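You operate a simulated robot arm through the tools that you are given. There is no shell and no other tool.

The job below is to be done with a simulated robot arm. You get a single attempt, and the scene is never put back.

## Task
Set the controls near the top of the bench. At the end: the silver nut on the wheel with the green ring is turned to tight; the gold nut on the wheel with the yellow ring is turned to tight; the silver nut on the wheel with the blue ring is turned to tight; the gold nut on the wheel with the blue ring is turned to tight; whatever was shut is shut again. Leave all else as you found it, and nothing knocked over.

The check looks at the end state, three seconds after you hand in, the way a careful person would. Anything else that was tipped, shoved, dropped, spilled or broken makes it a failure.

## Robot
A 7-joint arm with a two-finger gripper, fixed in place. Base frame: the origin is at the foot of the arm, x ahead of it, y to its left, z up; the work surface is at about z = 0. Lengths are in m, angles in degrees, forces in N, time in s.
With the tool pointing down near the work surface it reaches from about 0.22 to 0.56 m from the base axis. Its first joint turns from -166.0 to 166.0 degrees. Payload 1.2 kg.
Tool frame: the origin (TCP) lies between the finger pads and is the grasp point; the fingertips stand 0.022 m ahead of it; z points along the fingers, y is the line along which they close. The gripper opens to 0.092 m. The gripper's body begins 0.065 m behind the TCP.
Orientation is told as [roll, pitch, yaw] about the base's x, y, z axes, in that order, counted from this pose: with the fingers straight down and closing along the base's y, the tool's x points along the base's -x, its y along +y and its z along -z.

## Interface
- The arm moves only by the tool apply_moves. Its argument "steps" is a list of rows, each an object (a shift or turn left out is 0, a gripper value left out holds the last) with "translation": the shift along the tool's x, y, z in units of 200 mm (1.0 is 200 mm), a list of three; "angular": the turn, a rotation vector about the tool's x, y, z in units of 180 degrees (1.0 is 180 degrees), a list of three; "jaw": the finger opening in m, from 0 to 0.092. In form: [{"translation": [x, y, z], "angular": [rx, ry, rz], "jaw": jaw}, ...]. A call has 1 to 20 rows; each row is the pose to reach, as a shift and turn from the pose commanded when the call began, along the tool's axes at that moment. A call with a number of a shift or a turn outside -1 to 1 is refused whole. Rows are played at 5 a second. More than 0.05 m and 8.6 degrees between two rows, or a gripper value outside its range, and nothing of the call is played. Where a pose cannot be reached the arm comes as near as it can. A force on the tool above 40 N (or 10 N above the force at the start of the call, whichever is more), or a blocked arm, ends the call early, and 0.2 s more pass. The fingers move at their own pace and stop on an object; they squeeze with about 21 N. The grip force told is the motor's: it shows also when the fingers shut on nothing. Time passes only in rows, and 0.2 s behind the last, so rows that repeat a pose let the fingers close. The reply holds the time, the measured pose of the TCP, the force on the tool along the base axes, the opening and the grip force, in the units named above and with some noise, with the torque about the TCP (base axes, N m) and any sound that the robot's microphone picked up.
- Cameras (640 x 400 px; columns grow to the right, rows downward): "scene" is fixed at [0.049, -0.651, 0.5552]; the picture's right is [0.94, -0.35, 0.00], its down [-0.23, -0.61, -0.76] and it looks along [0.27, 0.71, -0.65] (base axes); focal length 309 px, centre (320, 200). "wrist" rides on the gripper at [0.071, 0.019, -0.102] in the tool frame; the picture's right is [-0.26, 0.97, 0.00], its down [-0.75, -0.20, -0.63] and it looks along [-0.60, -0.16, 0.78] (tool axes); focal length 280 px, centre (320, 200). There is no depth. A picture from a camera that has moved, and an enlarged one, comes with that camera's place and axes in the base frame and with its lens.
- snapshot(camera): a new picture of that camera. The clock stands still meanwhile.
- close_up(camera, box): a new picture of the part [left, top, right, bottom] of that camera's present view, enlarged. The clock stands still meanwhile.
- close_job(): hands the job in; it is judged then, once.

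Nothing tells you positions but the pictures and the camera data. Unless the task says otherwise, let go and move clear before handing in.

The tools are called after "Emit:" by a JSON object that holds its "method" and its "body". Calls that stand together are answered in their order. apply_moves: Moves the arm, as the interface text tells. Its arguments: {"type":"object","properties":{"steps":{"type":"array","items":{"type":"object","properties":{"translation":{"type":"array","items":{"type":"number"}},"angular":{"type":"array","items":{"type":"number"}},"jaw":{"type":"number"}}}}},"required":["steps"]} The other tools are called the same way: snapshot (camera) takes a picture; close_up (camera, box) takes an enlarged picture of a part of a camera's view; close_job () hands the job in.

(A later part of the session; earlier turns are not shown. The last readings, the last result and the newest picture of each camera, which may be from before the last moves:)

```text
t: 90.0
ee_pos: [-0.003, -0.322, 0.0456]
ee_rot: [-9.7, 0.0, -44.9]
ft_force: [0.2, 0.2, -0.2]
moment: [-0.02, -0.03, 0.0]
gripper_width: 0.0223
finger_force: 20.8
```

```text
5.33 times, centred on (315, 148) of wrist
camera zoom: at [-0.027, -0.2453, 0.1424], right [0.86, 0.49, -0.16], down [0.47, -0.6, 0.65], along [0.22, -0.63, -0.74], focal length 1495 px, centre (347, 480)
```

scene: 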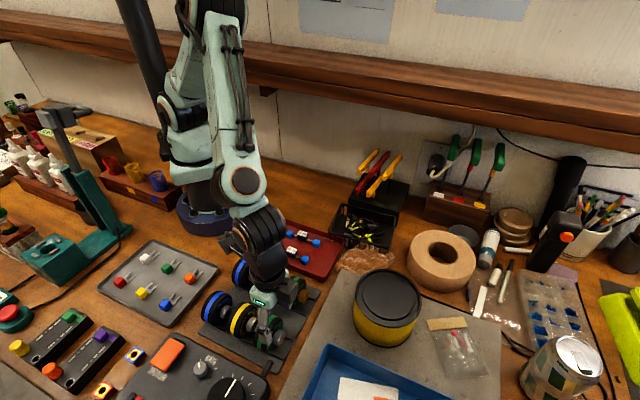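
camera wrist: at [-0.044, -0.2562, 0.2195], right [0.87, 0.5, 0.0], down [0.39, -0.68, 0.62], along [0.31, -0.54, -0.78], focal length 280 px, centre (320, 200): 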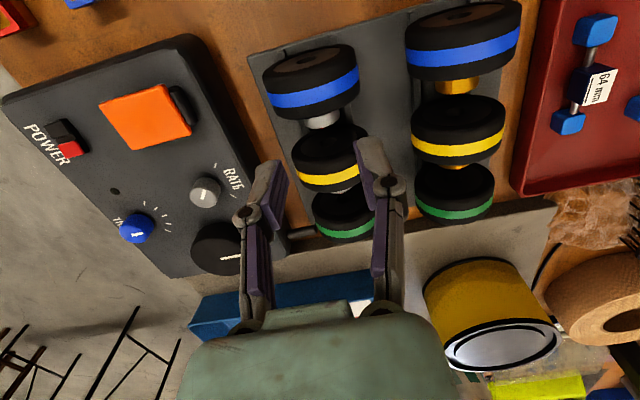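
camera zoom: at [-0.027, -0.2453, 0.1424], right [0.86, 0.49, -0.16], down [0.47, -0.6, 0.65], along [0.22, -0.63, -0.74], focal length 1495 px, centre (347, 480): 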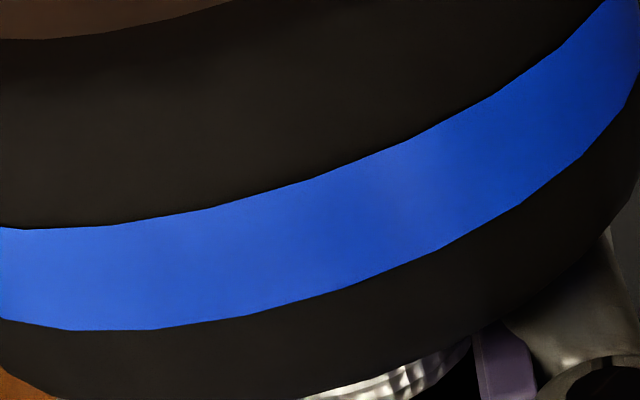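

Emit:
{"method": "apply_moves", "body": {"steps": [{"translation": [0, 0, 0.006]}, {"translation": [0, 0, 0.006]}]}}

Emit:
{"method": "apply_moves", "body": {"steps": [{"translation": [0, 0.0036, 0.0002], "angular": [0.0167, 0, 0]}, {"translation": [0, 0.0036, 0.0002], "angular": [0.0167, 0, 0]}]}}

Emit:
{"method": "close_up", "body": {"camera": "wrist", "box": [255, 110, 375, 185]}}

Emit:
{"method": "apply_moves", "body": {"steps": [{"translation": [0, 0.0036, 0.0002], "angular": [0.0167, 0, 0]}, {"translation": [0, 0.0036, 0.0002], "angular": [0.0167, 0, 0]}]}}

Emit:
{"method": "close_up", "body": {"camera": "wrist", "box": [255, 110, 375, 185]}}

Emit:
{"method": "close_up", "body": {"camera": "scene", "box": [205, 280, 269, 330]}}

```text
t: 90.6
ee_pos: [-0.0029, -0.3217, 0.0451]
ee_rot: [-9.8, 0.0, -45.0]
ft_force: [-1.9, -2.0, 10.7]
moment: [0.1, 0.14, 0.03]
gripper_width: 0.0218
finger_force: 20.3
```

```text
t: 91.2
ee_pos: [-0.0015, -0.3195, 0.0446]
ee_rot: [-12.7, -0.2, -44.9]
ft_force: [-1.4, -4.3, 7.1]
moment: [-0.04, 0.05, 0.01]
gripper_width: 0.022
finger_force: 20.7
```

```text
5.33 times, centred on (315, 148) of wrist
camera zoom: at [-0.0235, -0.2414, 0.1386], right [0.85, 0.48, -0.21], down [0.49, -0.57, 0.66], along [0.19, -0.66, -0.72], focal length 1495 px, centre (347, 480)
```

zoom: 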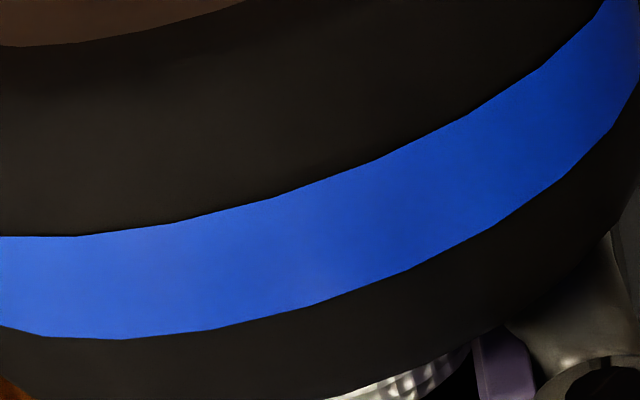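

```text
t: 91.8
ee_pos: [-0.0024, -0.3202, 0.044]
ee_rot: [-15.7, 0.1, -45.0]
ft_force: [-0.8, -2.3, 7.9]
moment: [0.1, 0.05, 0.02]
gripper_width: 0.022
finger_force: 20.7
```

```text
5.33 times, centred on (315, 148) of wrist
camera zoom: at [-0.0197, -0.2374, 0.1363], right [0.84, 0.47, -0.26], down [0.51, -0.55, 0.66], along [0.17, -0.69, -0.71], focal length 1495 px, centre (347, 480)
```

zoom: 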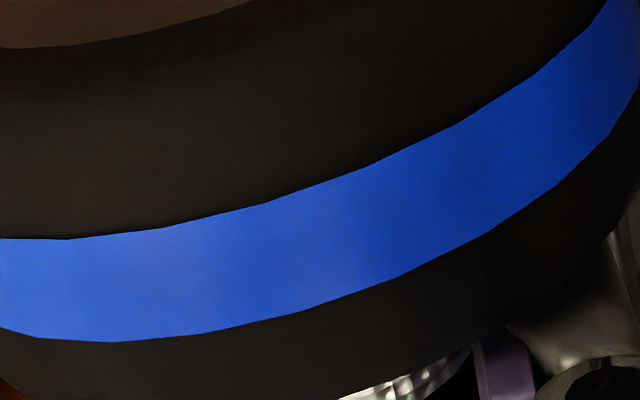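

```text
8.00 times, centred on (237, 305) of scene
camera zoom: at [0.049, -0.651, 0.5552], right [0.94, -0.35, 0.0], down [-0.23, -0.61, -0.76], along [0.27, 0.71, -0.65], focal length 2470 px, centre (984, -640)
```

zoom: 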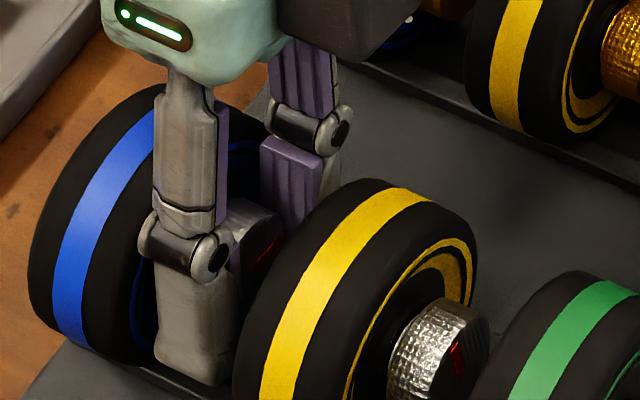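

Emit:
{"method": "close_up", "body": {"camera": "scene", "box": [226, 298, 250, 316]}}

Emit:
{"method": "apply_moves", "body": {"steps": [{"translation": [0, 0.0036, 0.0002], "angular": [0.0167, 0, 0]}, {"translation": [0, 0.0072, 0.0004], "angular": [0.0333, 0, 0]}, {"translation": [0, 0.0072, 0.0004], "angular": [0.0333, 0, 0]}]}}

Emit:
{"method": "close_up", "body": {"camera": "wrist", "box": [255, 110, 375, 185]}}

Emit:
{"method": "close_up", "body": {"camera": "scene", "box": [226, 298, 250, 316]}}

```text
16.00 times, centred on (238, 307) of scene
camera zoom: at [0.049, -0.651, 0.5552], right [0.94, -0.35, 0.0], down [-0.23, -0.61, -0.76], along [0.27, 0.71, -0.65], focal length 4941 px, centre (1632, -1512)
```

zoom: 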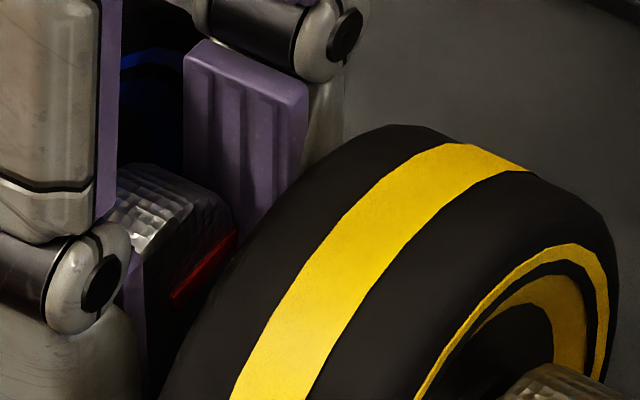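

```text
t: 92.6
ee_pos: [-0.0, -0.319, 0.0429]
ee_rot: [-21.7, 0.0, -45.0]
ft_force: [-0.8, -1.0, 7.0]
moment: [0.06, 0.05, -0.02]
gripper_width: 0.0222
finger_force: 20.7
```

```text
5.33 times, centred on (315, 148) of wrist
camera zoom: at [-0.0119, -0.2298, 0.1306], right [0.82, 0.45, -0.36], down [0.56, -0.5, 0.66], along [0.11, -0.74, -0.66], focal length 1495 px, centre (347, 480)
```

zoom: 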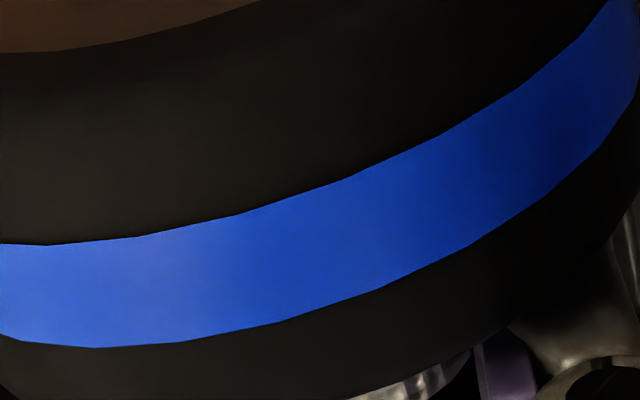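

```text
16.00 times, centred on (238, 307) of scene
camera zoom: at [0.049, -0.651, 0.5552], right [0.94, -0.35, 0.0], down [-0.23, -0.61, -0.76], along [0.27, 0.71, -0.65], focal length 4941 px, centre (1632, -1512)
```

zoom: 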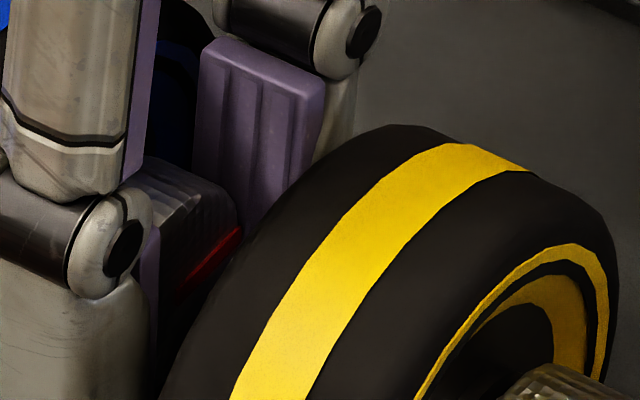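

The mark is at about 117° and now stays with the wheel while the fingers slip round it: this nut is at its stop (tight). I release, back off, and go above the gold nut of the blue wheel.

Emit:
{"method": "apply_moves", "body": {"steps": [{"jaw": 0.036}, {"jaw": 0.036}, {"translation": [0, 0, -0.1]}, {"translation": [0, 0, -0.225]}, {"translation": [0.00375, 0.0574, -0.2954], "angular": [-0.03, 0, 0]}, {"translation": [0.0075, 0.1148, -0.3658], "angular": [-0.06, 0, 0]}, {"translation": [0.01125, 0.1721, -0.4361], "angular": [-0.09, 0, 0]}, {"translation": [0.015, 0.2295, -0.5065], "angular": [-0.1206, 0, 0]}, {"translation": [0.015, 0.2295, -0.5065], "angular": [-0.1206, 0, 0]}]}}

Emit:
{"method": "snapshot", "body": {"camera": "wrist"}}

Emit:
{"method": "close_up", "body": {"camera": "scene", "box": [180, 230, 340, 360]}}

Emit:
{"method": "close_up", "body": {"camera": "scene", "box": [205, 280, 269, 330]}}

```text
t: 94.6
ee_pos: [0.0536, -0.2611, 0.1214]
ee_rot: [0.2, 0.0, -44.9]
ft_force: [0.2, 0.2, -0.5]
moment: [-0.02, 0.0, 0.0]
gripper_width: 0.036
finger_force: 0.1
```

```text
taken
camera wrist: at [0.0163, -0.1965, 0.2227], right [0.87, 0.5, 0.0], down [0.39, -0.68, 0.62], along [0.31, -0.54, -0.78], focal length 280 px, centre (320, 200)
```

wrist: 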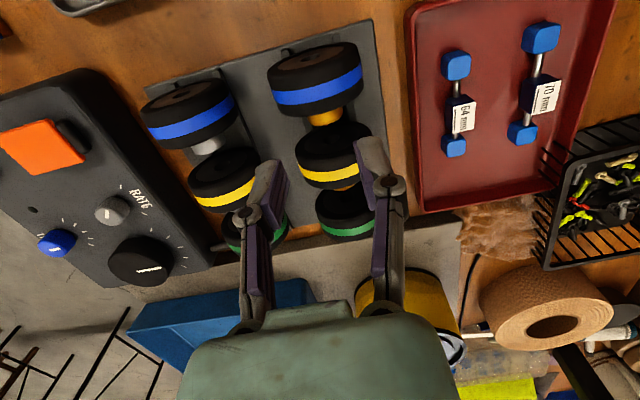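

```text
3.08 times, centred on (260, 295) of scene
camera zoom: at [0.049, -0.651, 0.5552], right [0.94, -0.35, 0.0], down [-0.23, -0.61, -0.76], along [0.27, 0.71, -0.65], focal length 950 px, centre (505, -92)
```

zoom: 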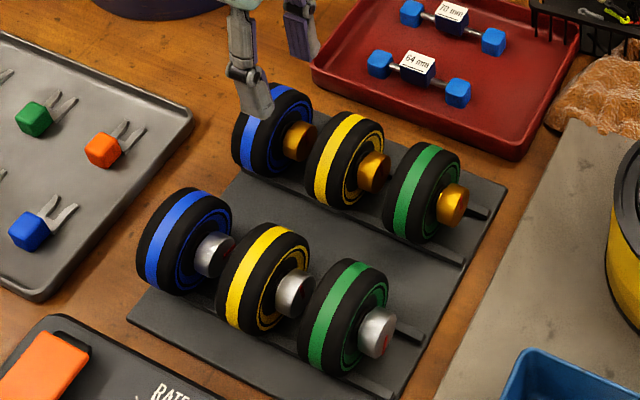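

```text
8.00 times, centred on (237, 305) of scene
camera zoom: at [0.049, -0.651, 0.5552], right [0.94, -0.35, 0.0], down [-0.23, -0.61, -0.76], along [0.27, 0.71, -0.65], focal length 2470 px, centre (984, -640)
```

zoom: 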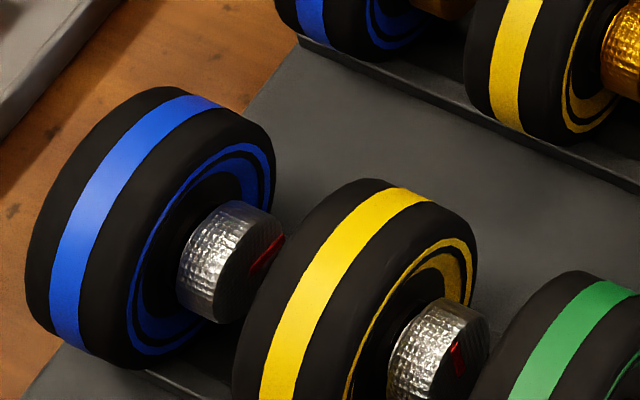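

Emit:
{"method": "close_up", "body": {"camera": "wrist", "box": [256, 30, 384, 140]}}

Emit:
{"method": "close_up", "body": {"camera": "scene", "box": [225, 250, 289, 300]}}

```text
3.64 times, centred on (320, 85) of wrist
camera zoom: at [0.0163, -0.1965, 0.2227], right [0.87, 0.5, 0.0], down [0.39, -0.68, 0.62], along [0.31, -0.54, -0.78], focal length 1020 px, centre (320, 618)
```

zoom: 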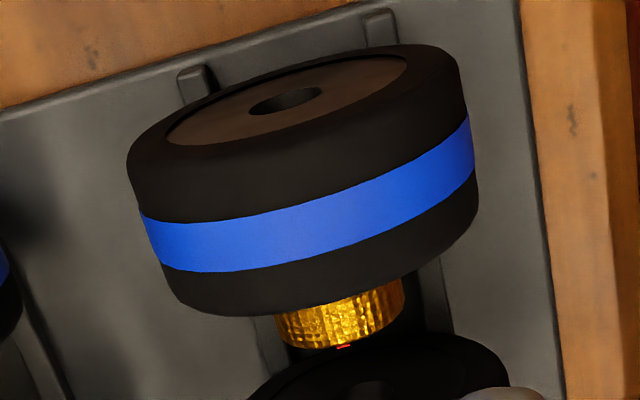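

```text
8.00 times, centred on (257, 275) of scene
camera zoom: at [0.049, -0.651, 0.5552], right [0.94, -0.35, 0.0], down [-0.23, -0.61, -0.76], along [0.27, 0.71, -0.65], focal length 2470 px, centre (824, -400)
```

zoom: 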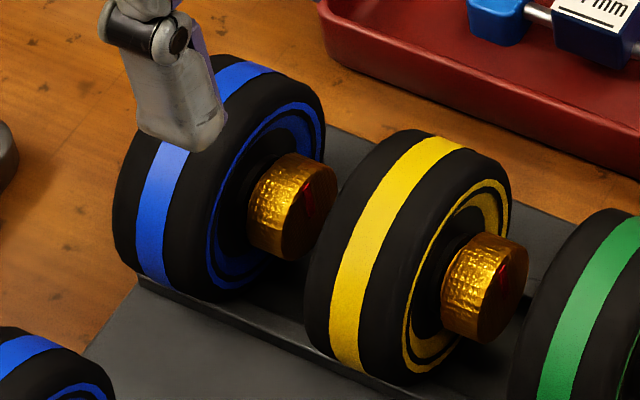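

The gold nut of the blue wheel sits ~3 mm to the +v side. I descend accordingly, tilt to -20° and check centring.

Emit:
{"method": "apply_moves", "body": {"steps": [{"translation": [-0.0225, 0.015, 0.12], "jaw": 0.036}, {"translation": [-0.0225, 0.015, 0.23]}, {"translation": [-0.0225, 0.015, 0.31]}, {"translation": [-0.0225, 0.015, 0.3685]}, {"translation": [-0.0225, 0.015, 0.3685]}]}}

Emit:
{"method": "close_up", "body": {"camera": "wrist", "box": [220, 60, 420, 220]}}

Emit:
{"method": "apply_moves", "body": {"steps": [{"translation": [0, -0.00842, 0.00049], "angular": [-0.037, 0, 0]}, {"translation": [0, -0.01672, 0.00195], "angular": [-0.0741, 0, 0]}, {"translation": [0, -0.0248, 0.00437], "angular": [-0.1111, 0, 0]}, {"translation": [0, -0.0248, 0.00437], "angular": [-0.1111, 0, 0]}]}}

Emit:
{"method": "close_up", "body": {"camera": "wrist", "box": [220, 60, 420, 220]}}

```text
t: 95.8
ee_pos: [0.0592, -0.2616, 0.047]
ee_rot: [-0.1, 0.0, -45.0]
ft_force: [-0.2, -0.8, -0.7]
moment: [-0.02, -0.01, 0.03]
gripper_width: 0.036
finger_force: 0.0
```

```text
2.50 times, centred on (320, 140) of wrist
camera zoom: at [0.0221, -0.1976, 0.1479], right [0.87, 0.5, 0.0], down [0.39, -0.68, 0.63], along [0.31, -0.54, -0.78], focal length 701 px, centre (320, 350)
```

zoom: 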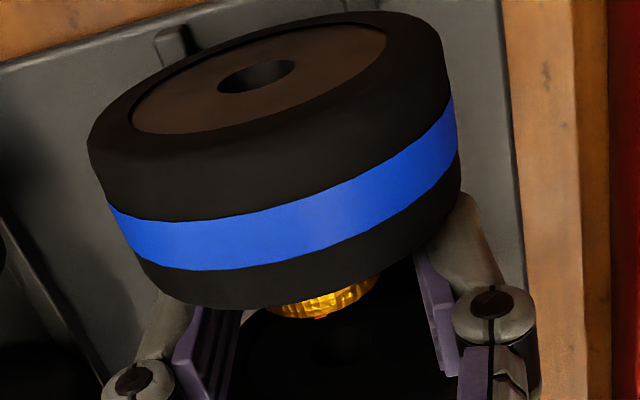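

```text
t: 96.8
ee_pos: [0.0544, -0.264, 0.0457]
ee_rot: [20.1, 0.1, -44.9]
ft_force: [-0.1, 0.0, -0.1]
moment: [0.0, 0.01, 0.0]
gripper_width: 0.0361
finger_force: 0.1
```

```text
2.50 times, centred on (320, 140) of wrist
camera zoom: at [-0.0066, -0.2264, 0.1481], right [0.83, 0.46, 0.33], down [0.25, -0.82, 0.52], along [0.51, -0.34, -0.79], focal length 701 px, centre (320, 350)
```

zoom: 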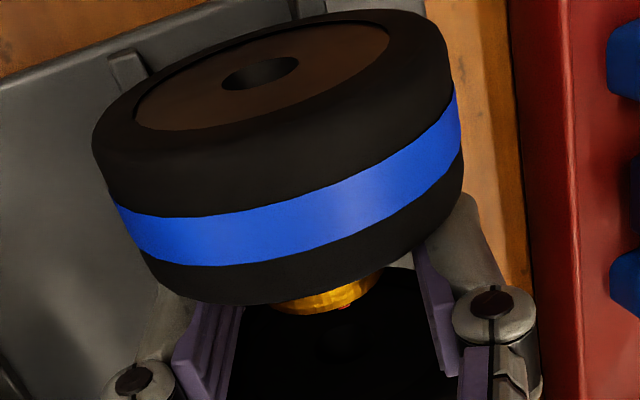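

Emit:
{"method": "apply_moves", "body": {"steps": [{"jaw": 0.015}, {"jaw": 0.015}, {"jaw": 0.015}]}}

Emit:
{"method": "close_up", "body": {"camera": "wrist", "box": [255, 110, 375, 185]}}

Emit:
{"method": "apply_moves", "body": {"steps": [{"translation": [0, -0.0009, 0.0025]}, {"translation": [0, 0.00652, 0.0029], "angular": [0.0333, 0, 0]}, {"translation": [0, 0.00652, 0.0029], "angular": [0.0333, 0, 0]}]}}

Emit:
{"method": "close_up", "body": {"camera": "wrist", "box": [255, 110, 375, 185]}}

```text
t: 97.6
ee_pos: [0.0554, -0.2647, 0.0465]
ee_rot: [20.1, 0.0, -45.0]
ft_force: [3.8, 0.8, 6.9]
moment: [0.15, 0.04, -0.07]
gripper_width: 0.0221
finger_force: 20.7
```

```text
5.33 times, centred on (315, 148) of wrist
camera zoom: at [-0.0064, -0.2262, 0.1482], right [0.83, 0.46, 0.33], down [0.25, -0.82, 0.52], along [0.51, -0.35, -0.79], focal length 1495 px, centre (347, 480)
```

zoom: 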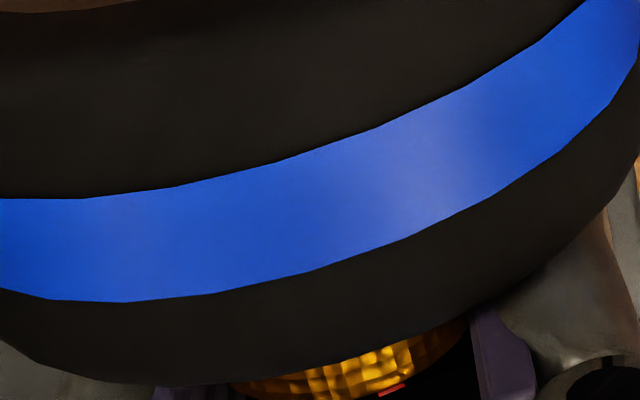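

```text
t: 98.4
ee_pos: [0.0563, -0.2631, 0.0462]
ee_rot: [14.1, 0.0, -44.9]
ft_force: [6.6, 5.5, 12.2]
moment: [0.18, 0.04, -0.1]
gripper_width: 0.0225
finger_force: 20.8
```

```text
5.33 times, centred on (315, 148) of wrist
camera zoom: at [0.0021, -0.218, 0.149], right [0.85, 0.48, 0.23], down [0.29, -0.78, 0.56], along [0.45, -0.4, -0.8], focal length 1495 px, centre (347, 480)
```

zoom: 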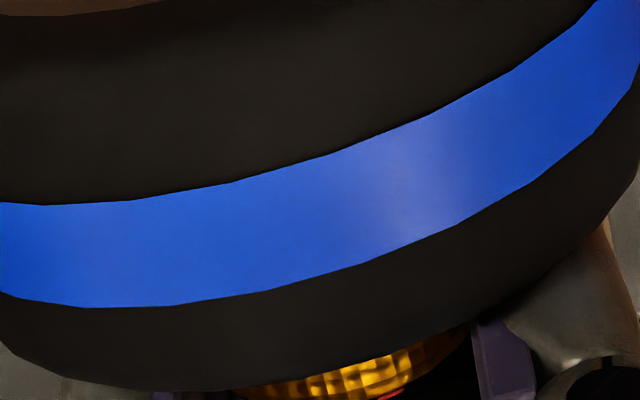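

Lateral force is a little high; I shift 0.6 mm sideways and ease the press while continuing.

Emit:
{"method": "apply_moves", "body": {"steps": [{"translation": [0, 0.0108, -0.0008], "angular": [0.0333, 0, 0]}, {"translation": [0, 0.0108, -0.0008], "angular": [0.0333, 0, 0]}]}}

Emit:
{"method": "close_up", "body": {"camera": "wrist", "box": [255, 110, 375, 185]}}

Emit:
{"method": "apply_moves", "body": {"steps": [{"translation": [0, 0.0074, 0.0004], "angular": [0.0333, 0, 0]}, {"translation": [0, 0.0074, 0.0004], "angular": [0.0333, 0, 0]}]}}

Emit:
{"method": "close_up", "body": {"camera": "wrist", "box": [255, 110, 375, 185]}}

Emit:
{"method": "close_up", "body": {"camera": "scene", "box": [180, 230, 340, 360]}}

```text
t: 99.0
ee_pos: [0.0578, -0.2624, 0.0474]
ee_rot: [7.9, 0.0, -44.9]
ft_force: [0.6, 1.0, 1.9]
moment: [0.08, -0.03, 0.0]
gripper_width: 0.0224
finger_force: 21.1
```

```text
5.33 times, centred on (315, 148) of wrist
camera zoom: at [0.011, -0.2092, 0.1496], right [0.86, 0.49, 0.13], down [0.33, -0.74, 0.59], along [0.39, -0.47, -0.8], focal length 1495 px, centre (347, 480)
```

zoom: 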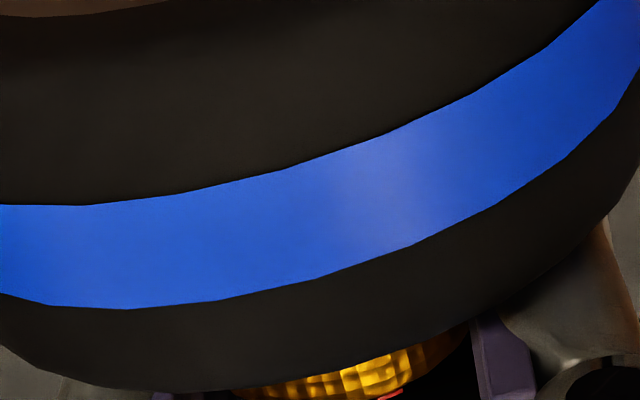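

```text
t: 99.6
ee_pos: [0.0594, -0.2605, 0.0471]
ee_rot: [1.9, 0.0, -45.0]
ft_force: [-1.4, -0.7, 3.3]
moment: [0.05, 0.12, 0.12]
gripper_width: 0.0224
finger_force: 20.6
```

```text
5.33 times, centred on (315, 148) of wrist
camera zoom: at [0.0199, -0.2004, 0.1487], right [0.87, 0.5, 0.03], down [0.37, -0.69, 0.62], along [0.33, -0.52, -0.79], focal length 1495 px, centre (347, 480)
```

zoom: 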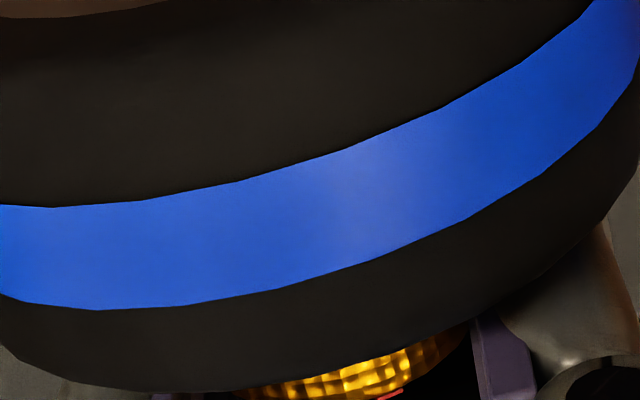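

```text
3.08 times, centred on (260, 295) of scene
camera zoom: at [0.049, -0.651, 0.5552], right [0.94, -0.35, 0.0], down [-0.23, -0.61, -0.76], along [0.27, 0.71, -0.65], focal length 950 px, centre (505, -92)
```

zoom: 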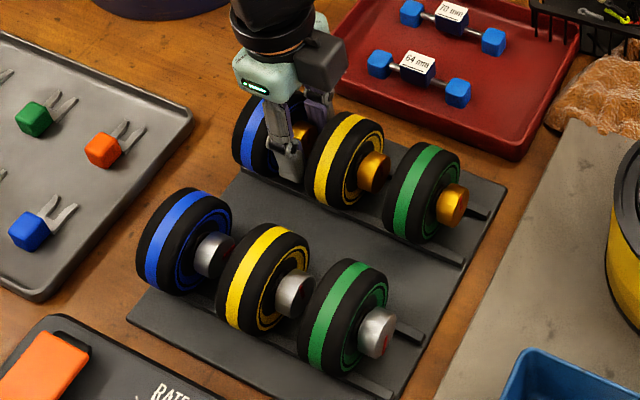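

Forces are low and the nut turns with the wheel still. I continue the stroke to +28°.

Emit:
{"method": "apply_moves", "body": {"steps": [{"translation": [0, 0.0073, 0.0012], "angular": [0.0333, 0, 0]}, {"translation": [0, 0.0073, 0.0012], "angular": [0.0333, 0, 0]}]}}

Emit:
{"method": "close_up", "body": {"camera": "wrist", "box": [255, 110, 375, 185]}}

Emit:
{"method": "apply_moves", "body": {"steps": [{"translation": [0, 0.0073, 0.0008], "angular": [0.0333, 0, 0]}, {"translation": [0, 0.0073, 0.0008], "angular": [0.0333, 0, 0]}]}}

Emit:
{"method": "close_up", "body": {"camera": "wrist", "box": [255, 110, 375, 185]}}

Emit:
{"method": "apply_moves", "body": {"steps": [{"translation": [0, 0.0073, 0.0004], "angular": [0.0333, 0, 0]}, {"translation": [0, 0.0073, 0.0004], "angular": [0.0333, 0, 0]}]}}

Emit:
{"method": "close_up", "body": {"camera": "wrist", "box": [255, 110, 375, 185]}}

Emit:
{"method": "apply_moves", "body": {"steps": [{"translation": [0, 0.0073, 0.0004], "angular": [0.0333, 0, 0]}, {"translation": [0, 0.0073, 0.0004], "angular": [0.0333, 0, 0]}]}}

Emit:
{"method": "apply_moves", "body": {"steps": [{"translation": [0, 0.0073, 0.0004], "angular": [0.0333, 0, 0]}, {"translation": [0, 0.0073, 0.0004], "angular": [0.0333, 0, 0]}]}}

Emit:
{"method": "close_up", "body": {"camera": "wrist", "box": [255, 110, 375, 185]}}

```text
t: 100.2
ee_pos: [0.0615, -0.26, 0.0462]
ee_rot: [-4.0, -0.1, -44.9]
ft_force: [-2.9, -4.1, 5.9]
moment: [0.07, 0.13, 0.08]
gripper_width: 0.0221
finger_force: 20.8
```

```text
5.33 times, centred on (315, 148) of wrist
camera zoom: at [0.0289, -0.1917, 0.1466], right [0.87, 0.5, -0.07], down [0.42, -0.65, 0.64], along [0.27, -0.58, -0.77], focal length 1495 px, centre (347, 480)
```

zoom: 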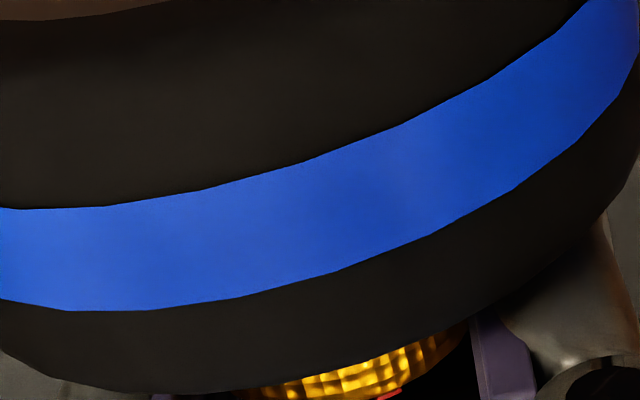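

```text
t: 100.8
ee_pos: [0.0619, -0.2594, 0.046]
ee_rot: [-10.2, -0.2, -45.0]
ft_force: [-3.2, -5.5, 10.0]
moment: [0.01, 0.16, 0.13]
gripper_width: 0.0223
finger_force: 21.1
```

```text
5.33 times, centred on (315, 148) of wrist
camera zoom: at [0.0373, -0.1833, 0.1431], right [0.86, 0.49, -0.17], down [0.47, -0.6, 0.65], along [0.22, -0.64, -0.74], focal length 1495 px, centre (347, 480)
```

zoom: 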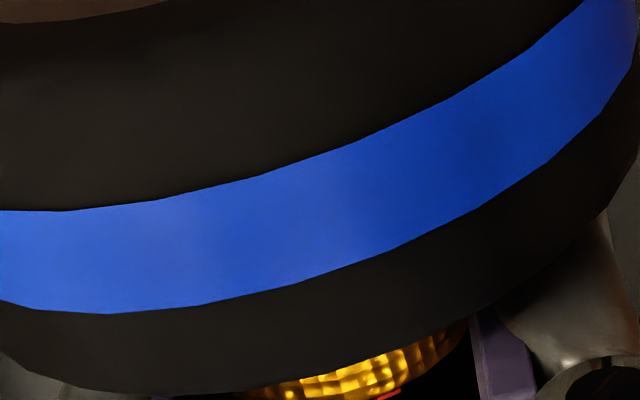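

```text
t: 101.4
ee_pos: [0.0623, -0.2589, 0.0461]
ee_rot: [-16.0, 0.0, -45.0]
ft_force: [-2.9, -6.5, 13.0]
moment: [-0.02, 0.18, 0.12]
gripper_width: 0.022
finger_force: 21.2
```

```text
5.33 times, centred on (315, 148) of wrist
camera zoom: at [0.0452, -0.1754, 0.1382], right [0.84, 0.47, -0.27], down [0.52, -0.55, 0.66], along [0.16, -0.69, -0.7], focal length 1495 px, centre (347, 480)
```

zoom: 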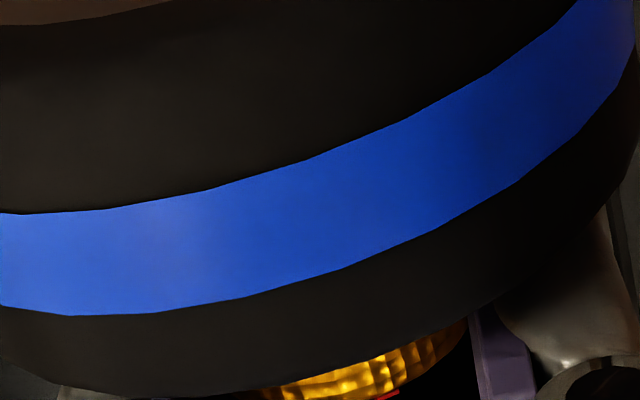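

```text
t: 102.0
ee_pos: [0.0623, -0.2574, 0.0453]
ee_rot: [-22.0, 0.0, -45.0]
ft_force: [-4.5, -8.6, 15.2]
moment: [0.01, 0.22, 0.13]
gripper_width: 0.0224
finger_force: 20.9
```

```text
t: 102.6
ee_pos: [0.0632, -0.2569, 0.045]
ee_rot: [-28.0, 0.0, -45.0]
ft_force: [-3.5, -8.1, 14.6]
moment: [0.03, 0.19, 0.1]
gripper_width: 0.0224
finger_force: 21.1
```

```text
5.33 times, centred on (315, 148) of wrist
camera zoom: at [0.0594, -0.1607, 0.1252], right [0.79, 0.42, -0.45], down [0.61, -0.45, 0.65], along [0.07, -0.79, -0.61], focal length 1495 px, centre (347, 480)
```

zoom: 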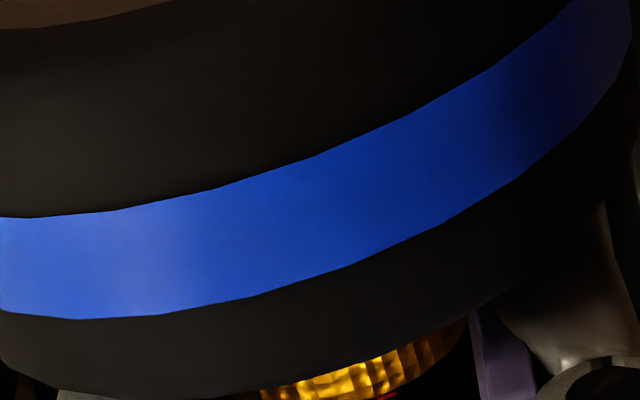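

48° done on this nut. I release and return to -20° with a corrected pivot (less sideways load).

Emit:
{"method": "apply_moves", "body": {"steps": [{"jaw": 0.036}, {"jaw": 0.036}, {"translation": [0, -0.0149, -0.0008], "angular": [-0.0444, 0, 0]}, {"translation": [0, -0.0238, 0.0011], "angular": [-0.0889, 0, 0]}, {"translation": [0, -0.0323, 0.0042], "angular": [-0.1333, 0, 0]}, {"translation": [0, -0.0403, 0.0085], "angular": [-0.1778, 0, 0]}, {"translation": [0, -0.0476, 0.0138], "angular": [-0.2222, 0, 0]}, {"translation": [0, -0.05415, 0.0201], "angular": [-0.2667, 0, 0]}, {"translation": [0, -0.05415, 0.0201], "angular": [-0.2667, 0, 0]}]}}

Emit:
{"method": "close_up", "body": {"camera": "wrist", "box": [220, 60, 420, 220]}}

Emit:
{"method": "apply_moves", "body": {"steps": [{"jaw": 0.015}, {"jaw": 0.015}, {"jaw": 0.015}]}}

Emit:
{"method": "close_up", "body": {"camera": "wrist", "box": [255, 110, 375, 185]}}

Emit:
{"method": "close_up", "body": {"camera": "scene", "box": [180, 230, 340, 360]}}

```text
t: 104.6
ee_pos: [0.0562, -0.2645, 0.0454]
ee_rot: [20.2, 0.0, -44.9]
ft_force: [-0.1, 0.3, -0.1]
moment: [-0.01, 0.03, 0.01]
gripper_width: 0.036
finger_force: 0.1
```

```text
2.50 times, centred on (320, 140) of wrist
camera zoom: at [-0.006, -0.2264, 0.1478], right [0.82, 0.46, 0.33], down [0.25, -0.82, 0.52], along [0.51, -0.34, -0.79], focal length 701 px, centre (320, 350)
```

zoom: 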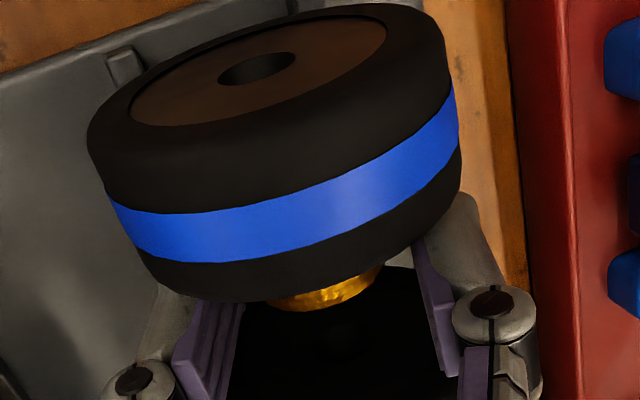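

```text
t: 105.4
ee_pos: [0.0558, -0.2643, 0.046]
ee_rot: [20.2, 0.0, -44.8]
ft_force: [2.6, 0.5, 5.5]
moment: [0.09, 0.05, -0.06]
gripper_width: 0.0226
finger_force: 20.7
```

```text
5.33 times, centred on (315, 148) of wrist
camera zoom: at [-0.0057, -0.2262, 0.1479], right [0.83, 0.46, 0.33], down [0.25, -0.82, 0.52], along [0.51, -0.34, -0.79], focal length 1495 px, centre (347, 480)
```

zoom: 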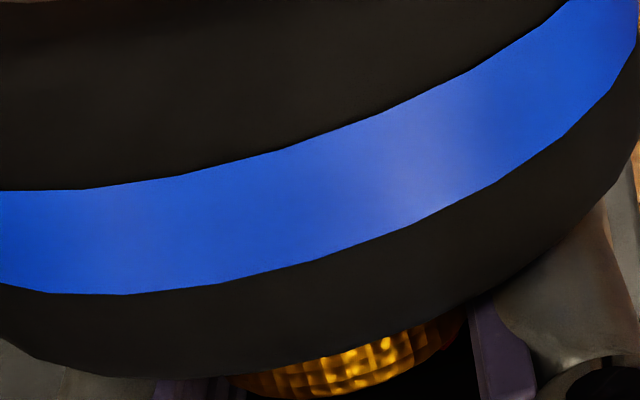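

```text
3.08 times, centred on (260, 295) of scene
camera zoom: at [0.049, -0.651, 0.5552], right [0.94, -0.35, 0.0], down [-0.23, -0.61, -0.76], along [0.27, 0.71, -0.65], focal length 950 px, centre (505, -92)
```

zoom: 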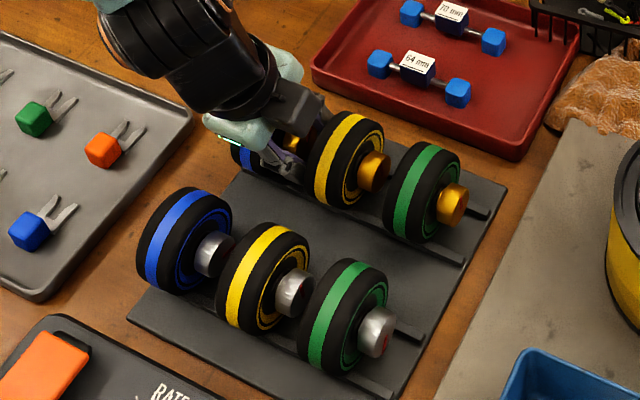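

Good and low forces. Second stroke on the gold nut of the blue wheel.

Emit:
{"method": "apply_moves", "body": {"steps": [{"translation": [0, 0.0072, 0.0018], "angular": [0.0333, 0, 0]}, {"translation": [0, 0.0072, 0.0018], "angular": [0.0333, 0, 0]}]}}

Emit:
{"method": "apply_moves", "body": {"steps": [{"translation": [0, 0.0069, 0.0014], "angular": [0.0333, 0, 0]}, {"translation": [0, 0.0069, 0.0014], "angular": [0.0333, 0, 0]}]}}

Emit:
{"method": "apply_moves", "body": {"steps": [{"translation": [0, 0.0068, 0.0009], "angular": [0.0333, 0, 0]}, {"translation": [0, 0.0068, 0.0009], "angular": [0.0333, 0, 0]}]}}

Emit:
{"method": "close_up", "body": {"camera": "wrist", "box": [255, 110, 375, 185]}}

Emit:
{"method": "apply_moves", "body": {"steps": [{"translation": [0, 0.0067, 0.0006], "angular": [0.0333, 0, 0]}, {"translation": [0, 0.0067, 0.0006], "angular": [0.0333, 0, 0]}]}}

Emit:
{"method": "close_up", "body": {"camera": "wrist", "box": [255, 110, 375, 185]}}

```text
t: 106.0
ee_pos: [0.0571, -0.263, 0.0457]
ee_rot: [14.1, -0.1, -44.9]
ft_force: [2.8, 1.0, 13.5]
moment: [0.19, 0.16, -0.03]
gripper_width: 0.0222
finger_force: 21.3
```

```text
t: 106.6
ee_pos: [0.0573, -0.264, 0.0458]
ee_rot: [8.1, 0.0, -44.9]
ft_force: [4.6, 1.7, 8.2]
moment: [0.07, 0.0, -0.04]
gripper_width: 0.0223
finger_force: 21.4
```

```text
t: 107.2
ee_pos: [0.0593, -0.2615, 0.0456]
ee_rot: [2.1, -0.1, -45.0]
ft_force: [5.7, 0.5, 7.5]
moment: [0.08, -0.03, -0.06]
gripper_width: 0.0223
finger_force: 20.9
```

```text
5.33 times, centred on (315, 148) of wrist
camera zoom: at [0.0192, -0.2006, 0.1481], right [0.87, 0.5, 0.04], down [0.37, -0.69, 0.62], along [0.33, -0.52, -0.79], focal length 1495 px, centre (347, 480)
```

zoom: 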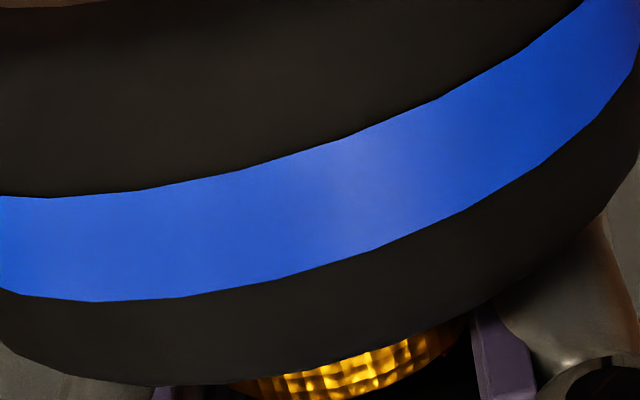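

```text
t: 107.8
ee_pos: [0.0601, -0.26, 0.0464]
ee_rot: [-4.0, -0.1, -44.9]
ft_force: [3.6, -1.8, 9.4]
moment: [0.02, 0.03, -0.04]
gripper_width: 0.0219
finger_force: 21.2
```

```text
5.33 times, centred on (315, 148) of wrist
camera zoom: at [0.0274, -0.1919, 0.1458], right [0.87, 0.5, -0.07], down [0.42, -0.65, 0.64], along [0.27, -0.58, -0.77], focal length 1495 px, centre (347, 480)
```

zoom: 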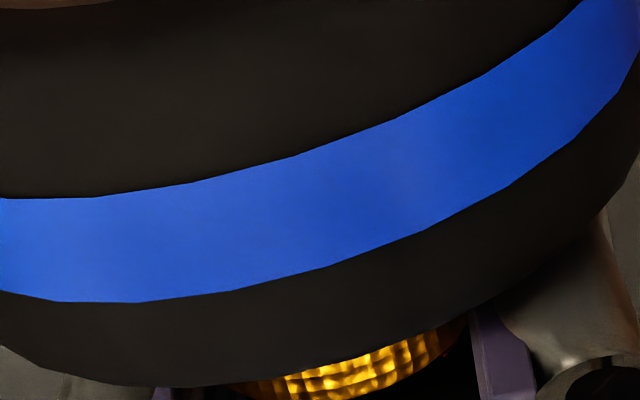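

Emit:
{"method": "apply_moves", "body": {"steps": [{"translation": [0, 0.0067, 0.0004], "angular": [0.0333, 0, 0]}, {"translation": [0, 0.0067, 0.0004], "angular": [0.0333, 0, 0]}]}}

Emit:
{"method": "close_up", "body": {"camera": "wrist", "box": [255, 110, 375, 185]}}

Emit:
{"method": "apply_moves", "body": {"steps": [{"translation": [0, 0.0067, 0.0004], "angular": [0.0333, 0, 0]}, {"translation": [0, 0.0067, 0.0004], "angular": [0.0333, 0, 0]}]}}

Emit:
{"method": "close_up", "body": {"camera": "wrist", "box": [255, 110, 375, 185]}}

Emit:
{"method": "apply_moves", "body": {"steps": [{"translation": [0, 0.0067, 0.0004], "angular": [0.0333, 0, 0]}, {"translation": [0, 0.0067, 0.0004], "angular": [0.0333, 0, 0]}]}}

Emit:
{"method": "close_up", "body": {"camera": "wrist", "box": [255, 110, 375, 185]}}

Emit:
{"method": "apply_moves", "body": {"steps": [{"translation": [0, 0.0067, 0.0004], "angular": [0.0333, 0, 0]}, {"translation": [0, 0.0067, 0.0004], "angular": [0.0333, 0, 0]}]}}

Emit:
{"method": "close_up", "body": {"camera": "wrist", "box": [255, 110, 375, 185]}}

Emit:
{"method": "close_up", "body": {"camera": "scene", "box": [225, 250, 289, 300]}}

```text
t: 108.4
ee_pos: [0.0598, -0.2586, 0.0457]
ee_rot: [-9.8, 0.0, -45.0]
ft_force: [3.3, -2.0, 13.0]
moment: [0.07, 0.08, 0.0]
gripper_width: 0.0222
finger_force: 20.7
```

```text
5.33 times, centred on (315, 148) of wrist
camera zoom: at [0.0354, -0.1835, 0.1424], right [0.86, 0.49, -0.17], down [0.47, -0.6, 0.65], along [0.22, -0.64, -0.74], focal length 1495 px, centre (347, 480)
```

zoom: 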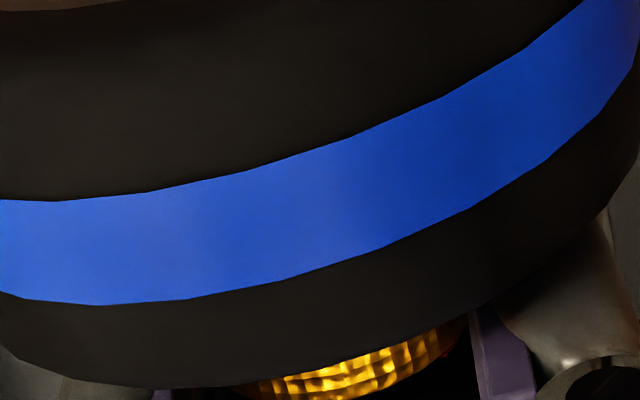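

```text
t: 109.0
ee_pos: [0.0609, -0.2579, 0.0451]
ee_rot: [-16.0, 0.0, -45.0]
ft_force: [-0.4, -4.6, 8.6]
moment: [0.01, 0.11, 0.08]
gripper_width: 0.0221
finger_force: 20.9
```

```text
5.33 times, centred on (315, 148) of wrist
camera zoom: at [0.0433, -0.1754, 0.1377], right [0.84, 0.47, -0.27], down [0.52, -0.55, 0.66], along [0.16, -0.69, -0.71], focal length 1495 px, centre (347, 480)
```

zoom: 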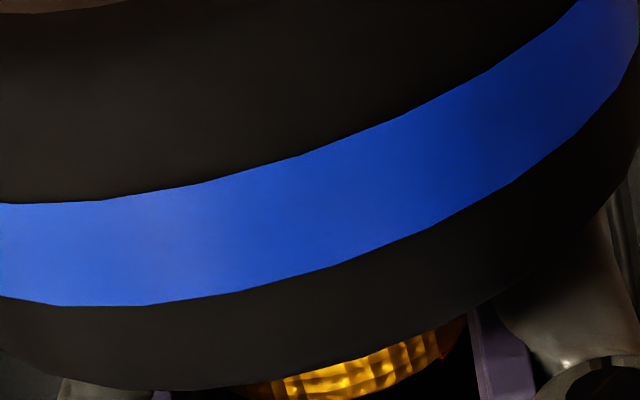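

```text
t: 109.6
ee_pos: [0.0622, -0.2578, 0.0451]
ee_rot: [-22.0, 0.0, -45.0]
ft_force: [-1.7, -4.6, 8.0]
moment: [0.0, 0.14, 0.12]
gripper_width: 0.0225
finger_force: 20.9
```

```text
5.33 times, centred on (315, 148) of wrist
camera zoom: at [0.051, -0.1676, 0.1322], right [0.82, 0.45, -0.36], down [0.56, -0.5, 0.66], along [0.11, -0.74, -0.66], focal length 1495 px, centre (347, 480)
```

zoom: 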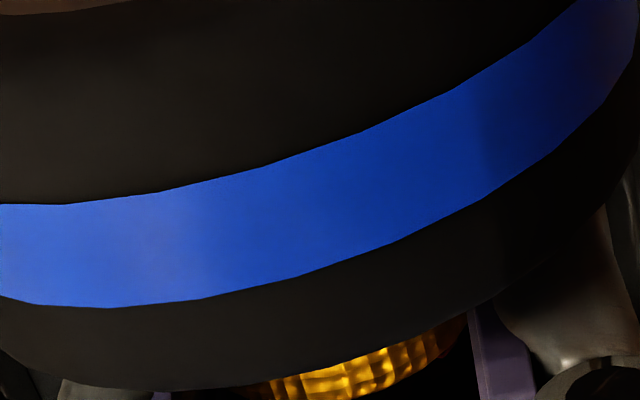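

```text
t: 110.2
ee_pos: [0.0621, -0.256, 0.0454]
ee_rot: [-27.8, 0.1, -45.0]
ft_force: [-4.5, -1.9, 6.0]
moment: [0.1, 0.18, 0.07]
gripper_width: 0.0221
finger_force: 21.6
```

```text
5.33 times, centred on (315, 148) of wrist
camera zoom: at [0.0585, -0.1611, 0.1255], right [0.79, 0.42, -0.45], down [0.61, -0.45, 0.65], along [0.07, -0.79, -0.61], focal length 1495 px, centre (347, 480)
```

zoom: 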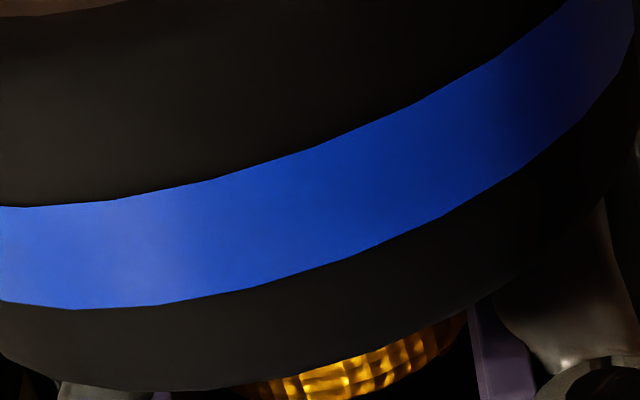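

```text
8.00 times, centred on (257, 275) of scene
camera zoom: at [0.049, -0.651, 0.5552], right [0.94, -0.35, 0.0], down [-0.23, -0.61, -0.76], along [0.27, 0.71, -0.65], focal length 2470 px, centre (824, -400)
```

zoom: 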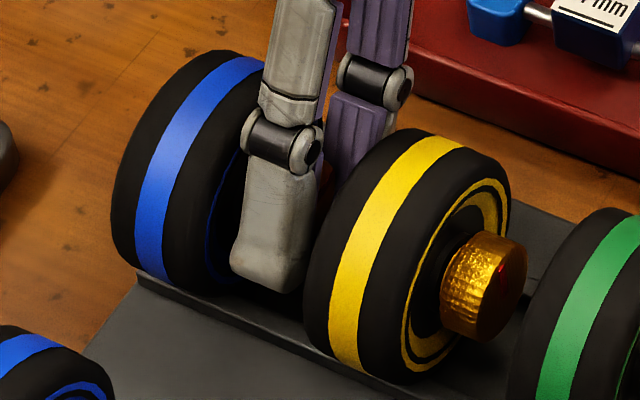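

About 96° done. Return for the third stroke, which should reach the stop.

Emit:
{"method": "apply_moves", "body": {"steps": [{"jaw": 0.036}, {"jaw": 0.036}, {"translation": [0, -0.012, 0.0004], "angular": [-0.0444, 0, 0]}, {"translation": [0, -0.0208, 0.0023], "angular": [-0.0889, 0, 0]}, {"translation": [0, -0.0293, 0.0054], "angular": [-0.1333, 0, 0]}, {"translation": [0, -0.0373, 0.0097], "angular": [-0.1778, 0, 0]}, {"translation": [0, -0.0447, 0.015], "angular": [-0.2222, 0, 0]}, {"translation": [0, -0.0512, 0.0213], "angular": [-0.2667, 0, 0]}, {"translation": [0, -0.0512, 0.0213], "angular": [-0.2667, 0, 0]}]}}

Emit:
{"method": "close_up", "body": {"camera": "wrist", "box": [220, 60, 420, 220]}}

Emit:
{"method": "apply_moves", "body": {"steps": [{"jaw": 0.015}, {"jaw": 0.015}, {"jaw": 0.015}]}}

Emit:
{"method": "close_up", "body": {"camera": "wrist", "box": [255, 110, 375, 185]}}

```text
t: 112.2
ee_pos: [0.0544, -0.2646, 0.0458]
ee_rot: [20.3, 0.0, -44.9]
ft_force: [-0.2, 0.0, -0.5]
moment: [-0.01, -0.02, -0.01]
gripper_width: 0.0357
finger_force: 0.1
```

```text
2.50 times, centred on (320, 140) of wrist
camera zoom: at [-0.0073, -0.2269, 0.1466], right [0.82, 0.46, 0.34], down [0.24, -0.82, 0.52], along [0.51, -0.34, -0.79], focal length 701 px, centre (320, 350)
```

zoom: 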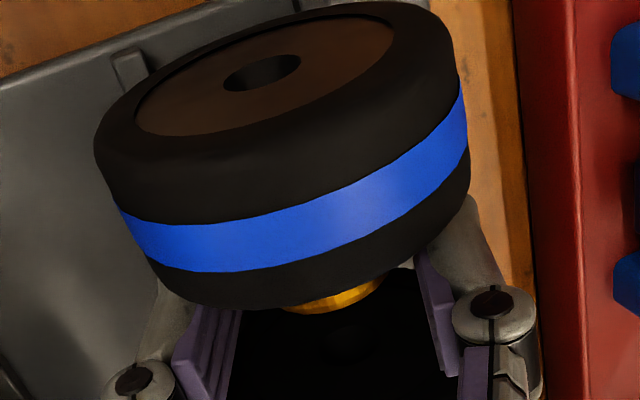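

```text
t: 113.0
ee_pos: [0.055, -0.2639, 0.0445]
ee_rot: [20.4, 0.0, -44.9]
ft_force: [2.7, 3.2, 5.4]
moment: [0.11, 0.01, -0.04]
gripper_width: 0.0226
finger_force: 21.3
```

```text
5.33 times, centred on (315, 148) of wrist
camera zoom: at [-0.007, -0.2267, 0.1467], right [0.82, 0.46, 0.33], down [0.24, -0.82, 0.52], along [0.51, -0.34, -0.79], focal length 1495 px, centre (347, 480)
```

zoom: 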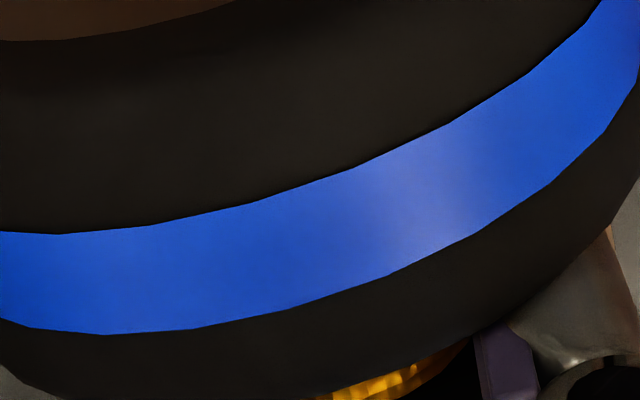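

The wheel has crept a couple of millimetres toward the fingers, so I reopen, shift 2 mm outboard, and regrip before the third stroke.

Emit:
{"method": "apply_moves", "body": {"steps": [{"jaw": 0.036}, {"jaw": 0.036}, {"translation": [-0.01, 0.001, 0.0004], "jaw": 0.036}, {"translation": [-0.01, 0.001, 0.0004], "jaw": 0.015}, {"translation": [-0.01, 0.001, 0.0004], "jaw": 0.015}, {"translation": [-0.01, 0.001, 0.0004], "jaw": 0.015}]}}

Emit:
{"method": "close_up", "body": {"camera": "wrist", "box": [255, 110, 375, 185]}}

Emit:
{"method": "apply_moves", "body": {"steps": [{"translation": [0, 0.0072, 0.0014], "angular": [0.0333, 0, 0]}, {"translation": [0, 0.0072, 0.0014], "angular": [0.0333, 0, 0]}]}}

Emit:
{"method": "close_up", "body": {"camera": "wrist", "box": [255, 110, 375, 185]}}

Emit:
{"method": "apply_moves", "body": {"steps": [{"translation": [0, 0.0069, 0.0009], "angular": [0.0333, 0, 0]}, {"translation": [0, 0.0069, 0.0009], "angular": [0.0333, 0, 0]}]}}

Emit:
{"method": "close_up", "body": {"camera": "wrist", "box": [255, 110, 375, 185]}}

```text
t: 114.4
ee_pos: [0.0575, -0.266, 0.0453]
ee_rot: [20.2, -0.1, -44.9]
ft_force: [0.3, 0.2, 0.0]
moment: [0.03, -0.04, 0.01]
gripper_width: 0.0224
finger_force: 20.8
```

```text
5.33 times, centred on (315, 148) of wrist
camera zoom: at [-0.0055, -0.2279, 0.1468], right [0.83, 0.46, 0.33], down [0.24, -0.82, 0.52], along [0.51, -0.34, -0.79], focal length 1495 px, centre (347, 480)
```

zoom: 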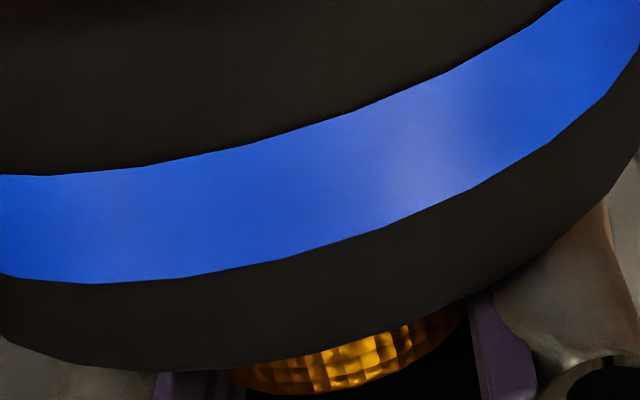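

```text
t: 115.0
ee_pos: [0.058, -0.2655, 0.0462]
ee_rot: [14.1, 0.0, -44.9]
ft_force: [-0.5, 0.4, 0.3]
moment: [0.01, -0.04, 0.01]
gripper_width: 0.0225
finger_force: 21.2
```

```text
5.33 times, centred on (315, 148) of wrist
camera zoom: at [0.0032, -0.2195, 0.149], right [0.85, 0.48, 0.24], down [0.28, -0.78, 0.56], along [0.45, -0.4, -0.8], focal length 1495 px, centre (347, 480)
```

zoom: 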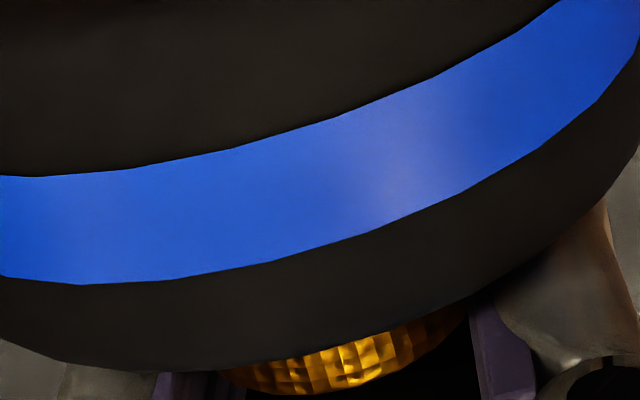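

```text
t: 115.6
ee_pos: [0.0589, -0.2641, 0.0469]
ee_rot: [8.3, 0.0, -45.0]
ft_force: [0.0, -0.2, 0.7]
moment: [-0.01, 0.0, -0.01]
gripper_width: 0.0223
finger_force: 20.9
```

```text
5.33 times, centred on (315, 148) of wrist
camera zoom: at [0.0119, -0.2111, 0.1493], right [0.86, 0.49, 0.14], down [0.33, -0.74, 0.59], along [0.39, -0.46, -0.8], focal length 1495 px, centre (347, 480)
```

zoom: 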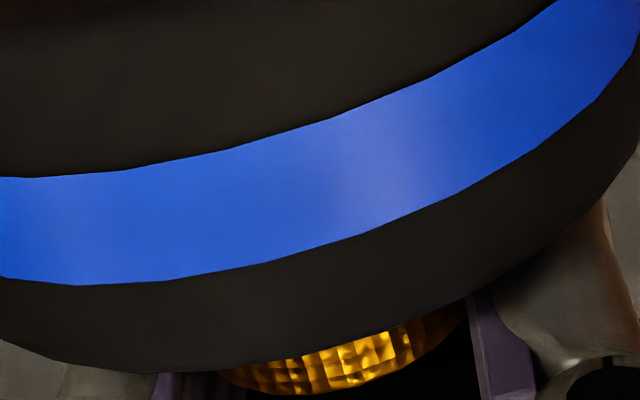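

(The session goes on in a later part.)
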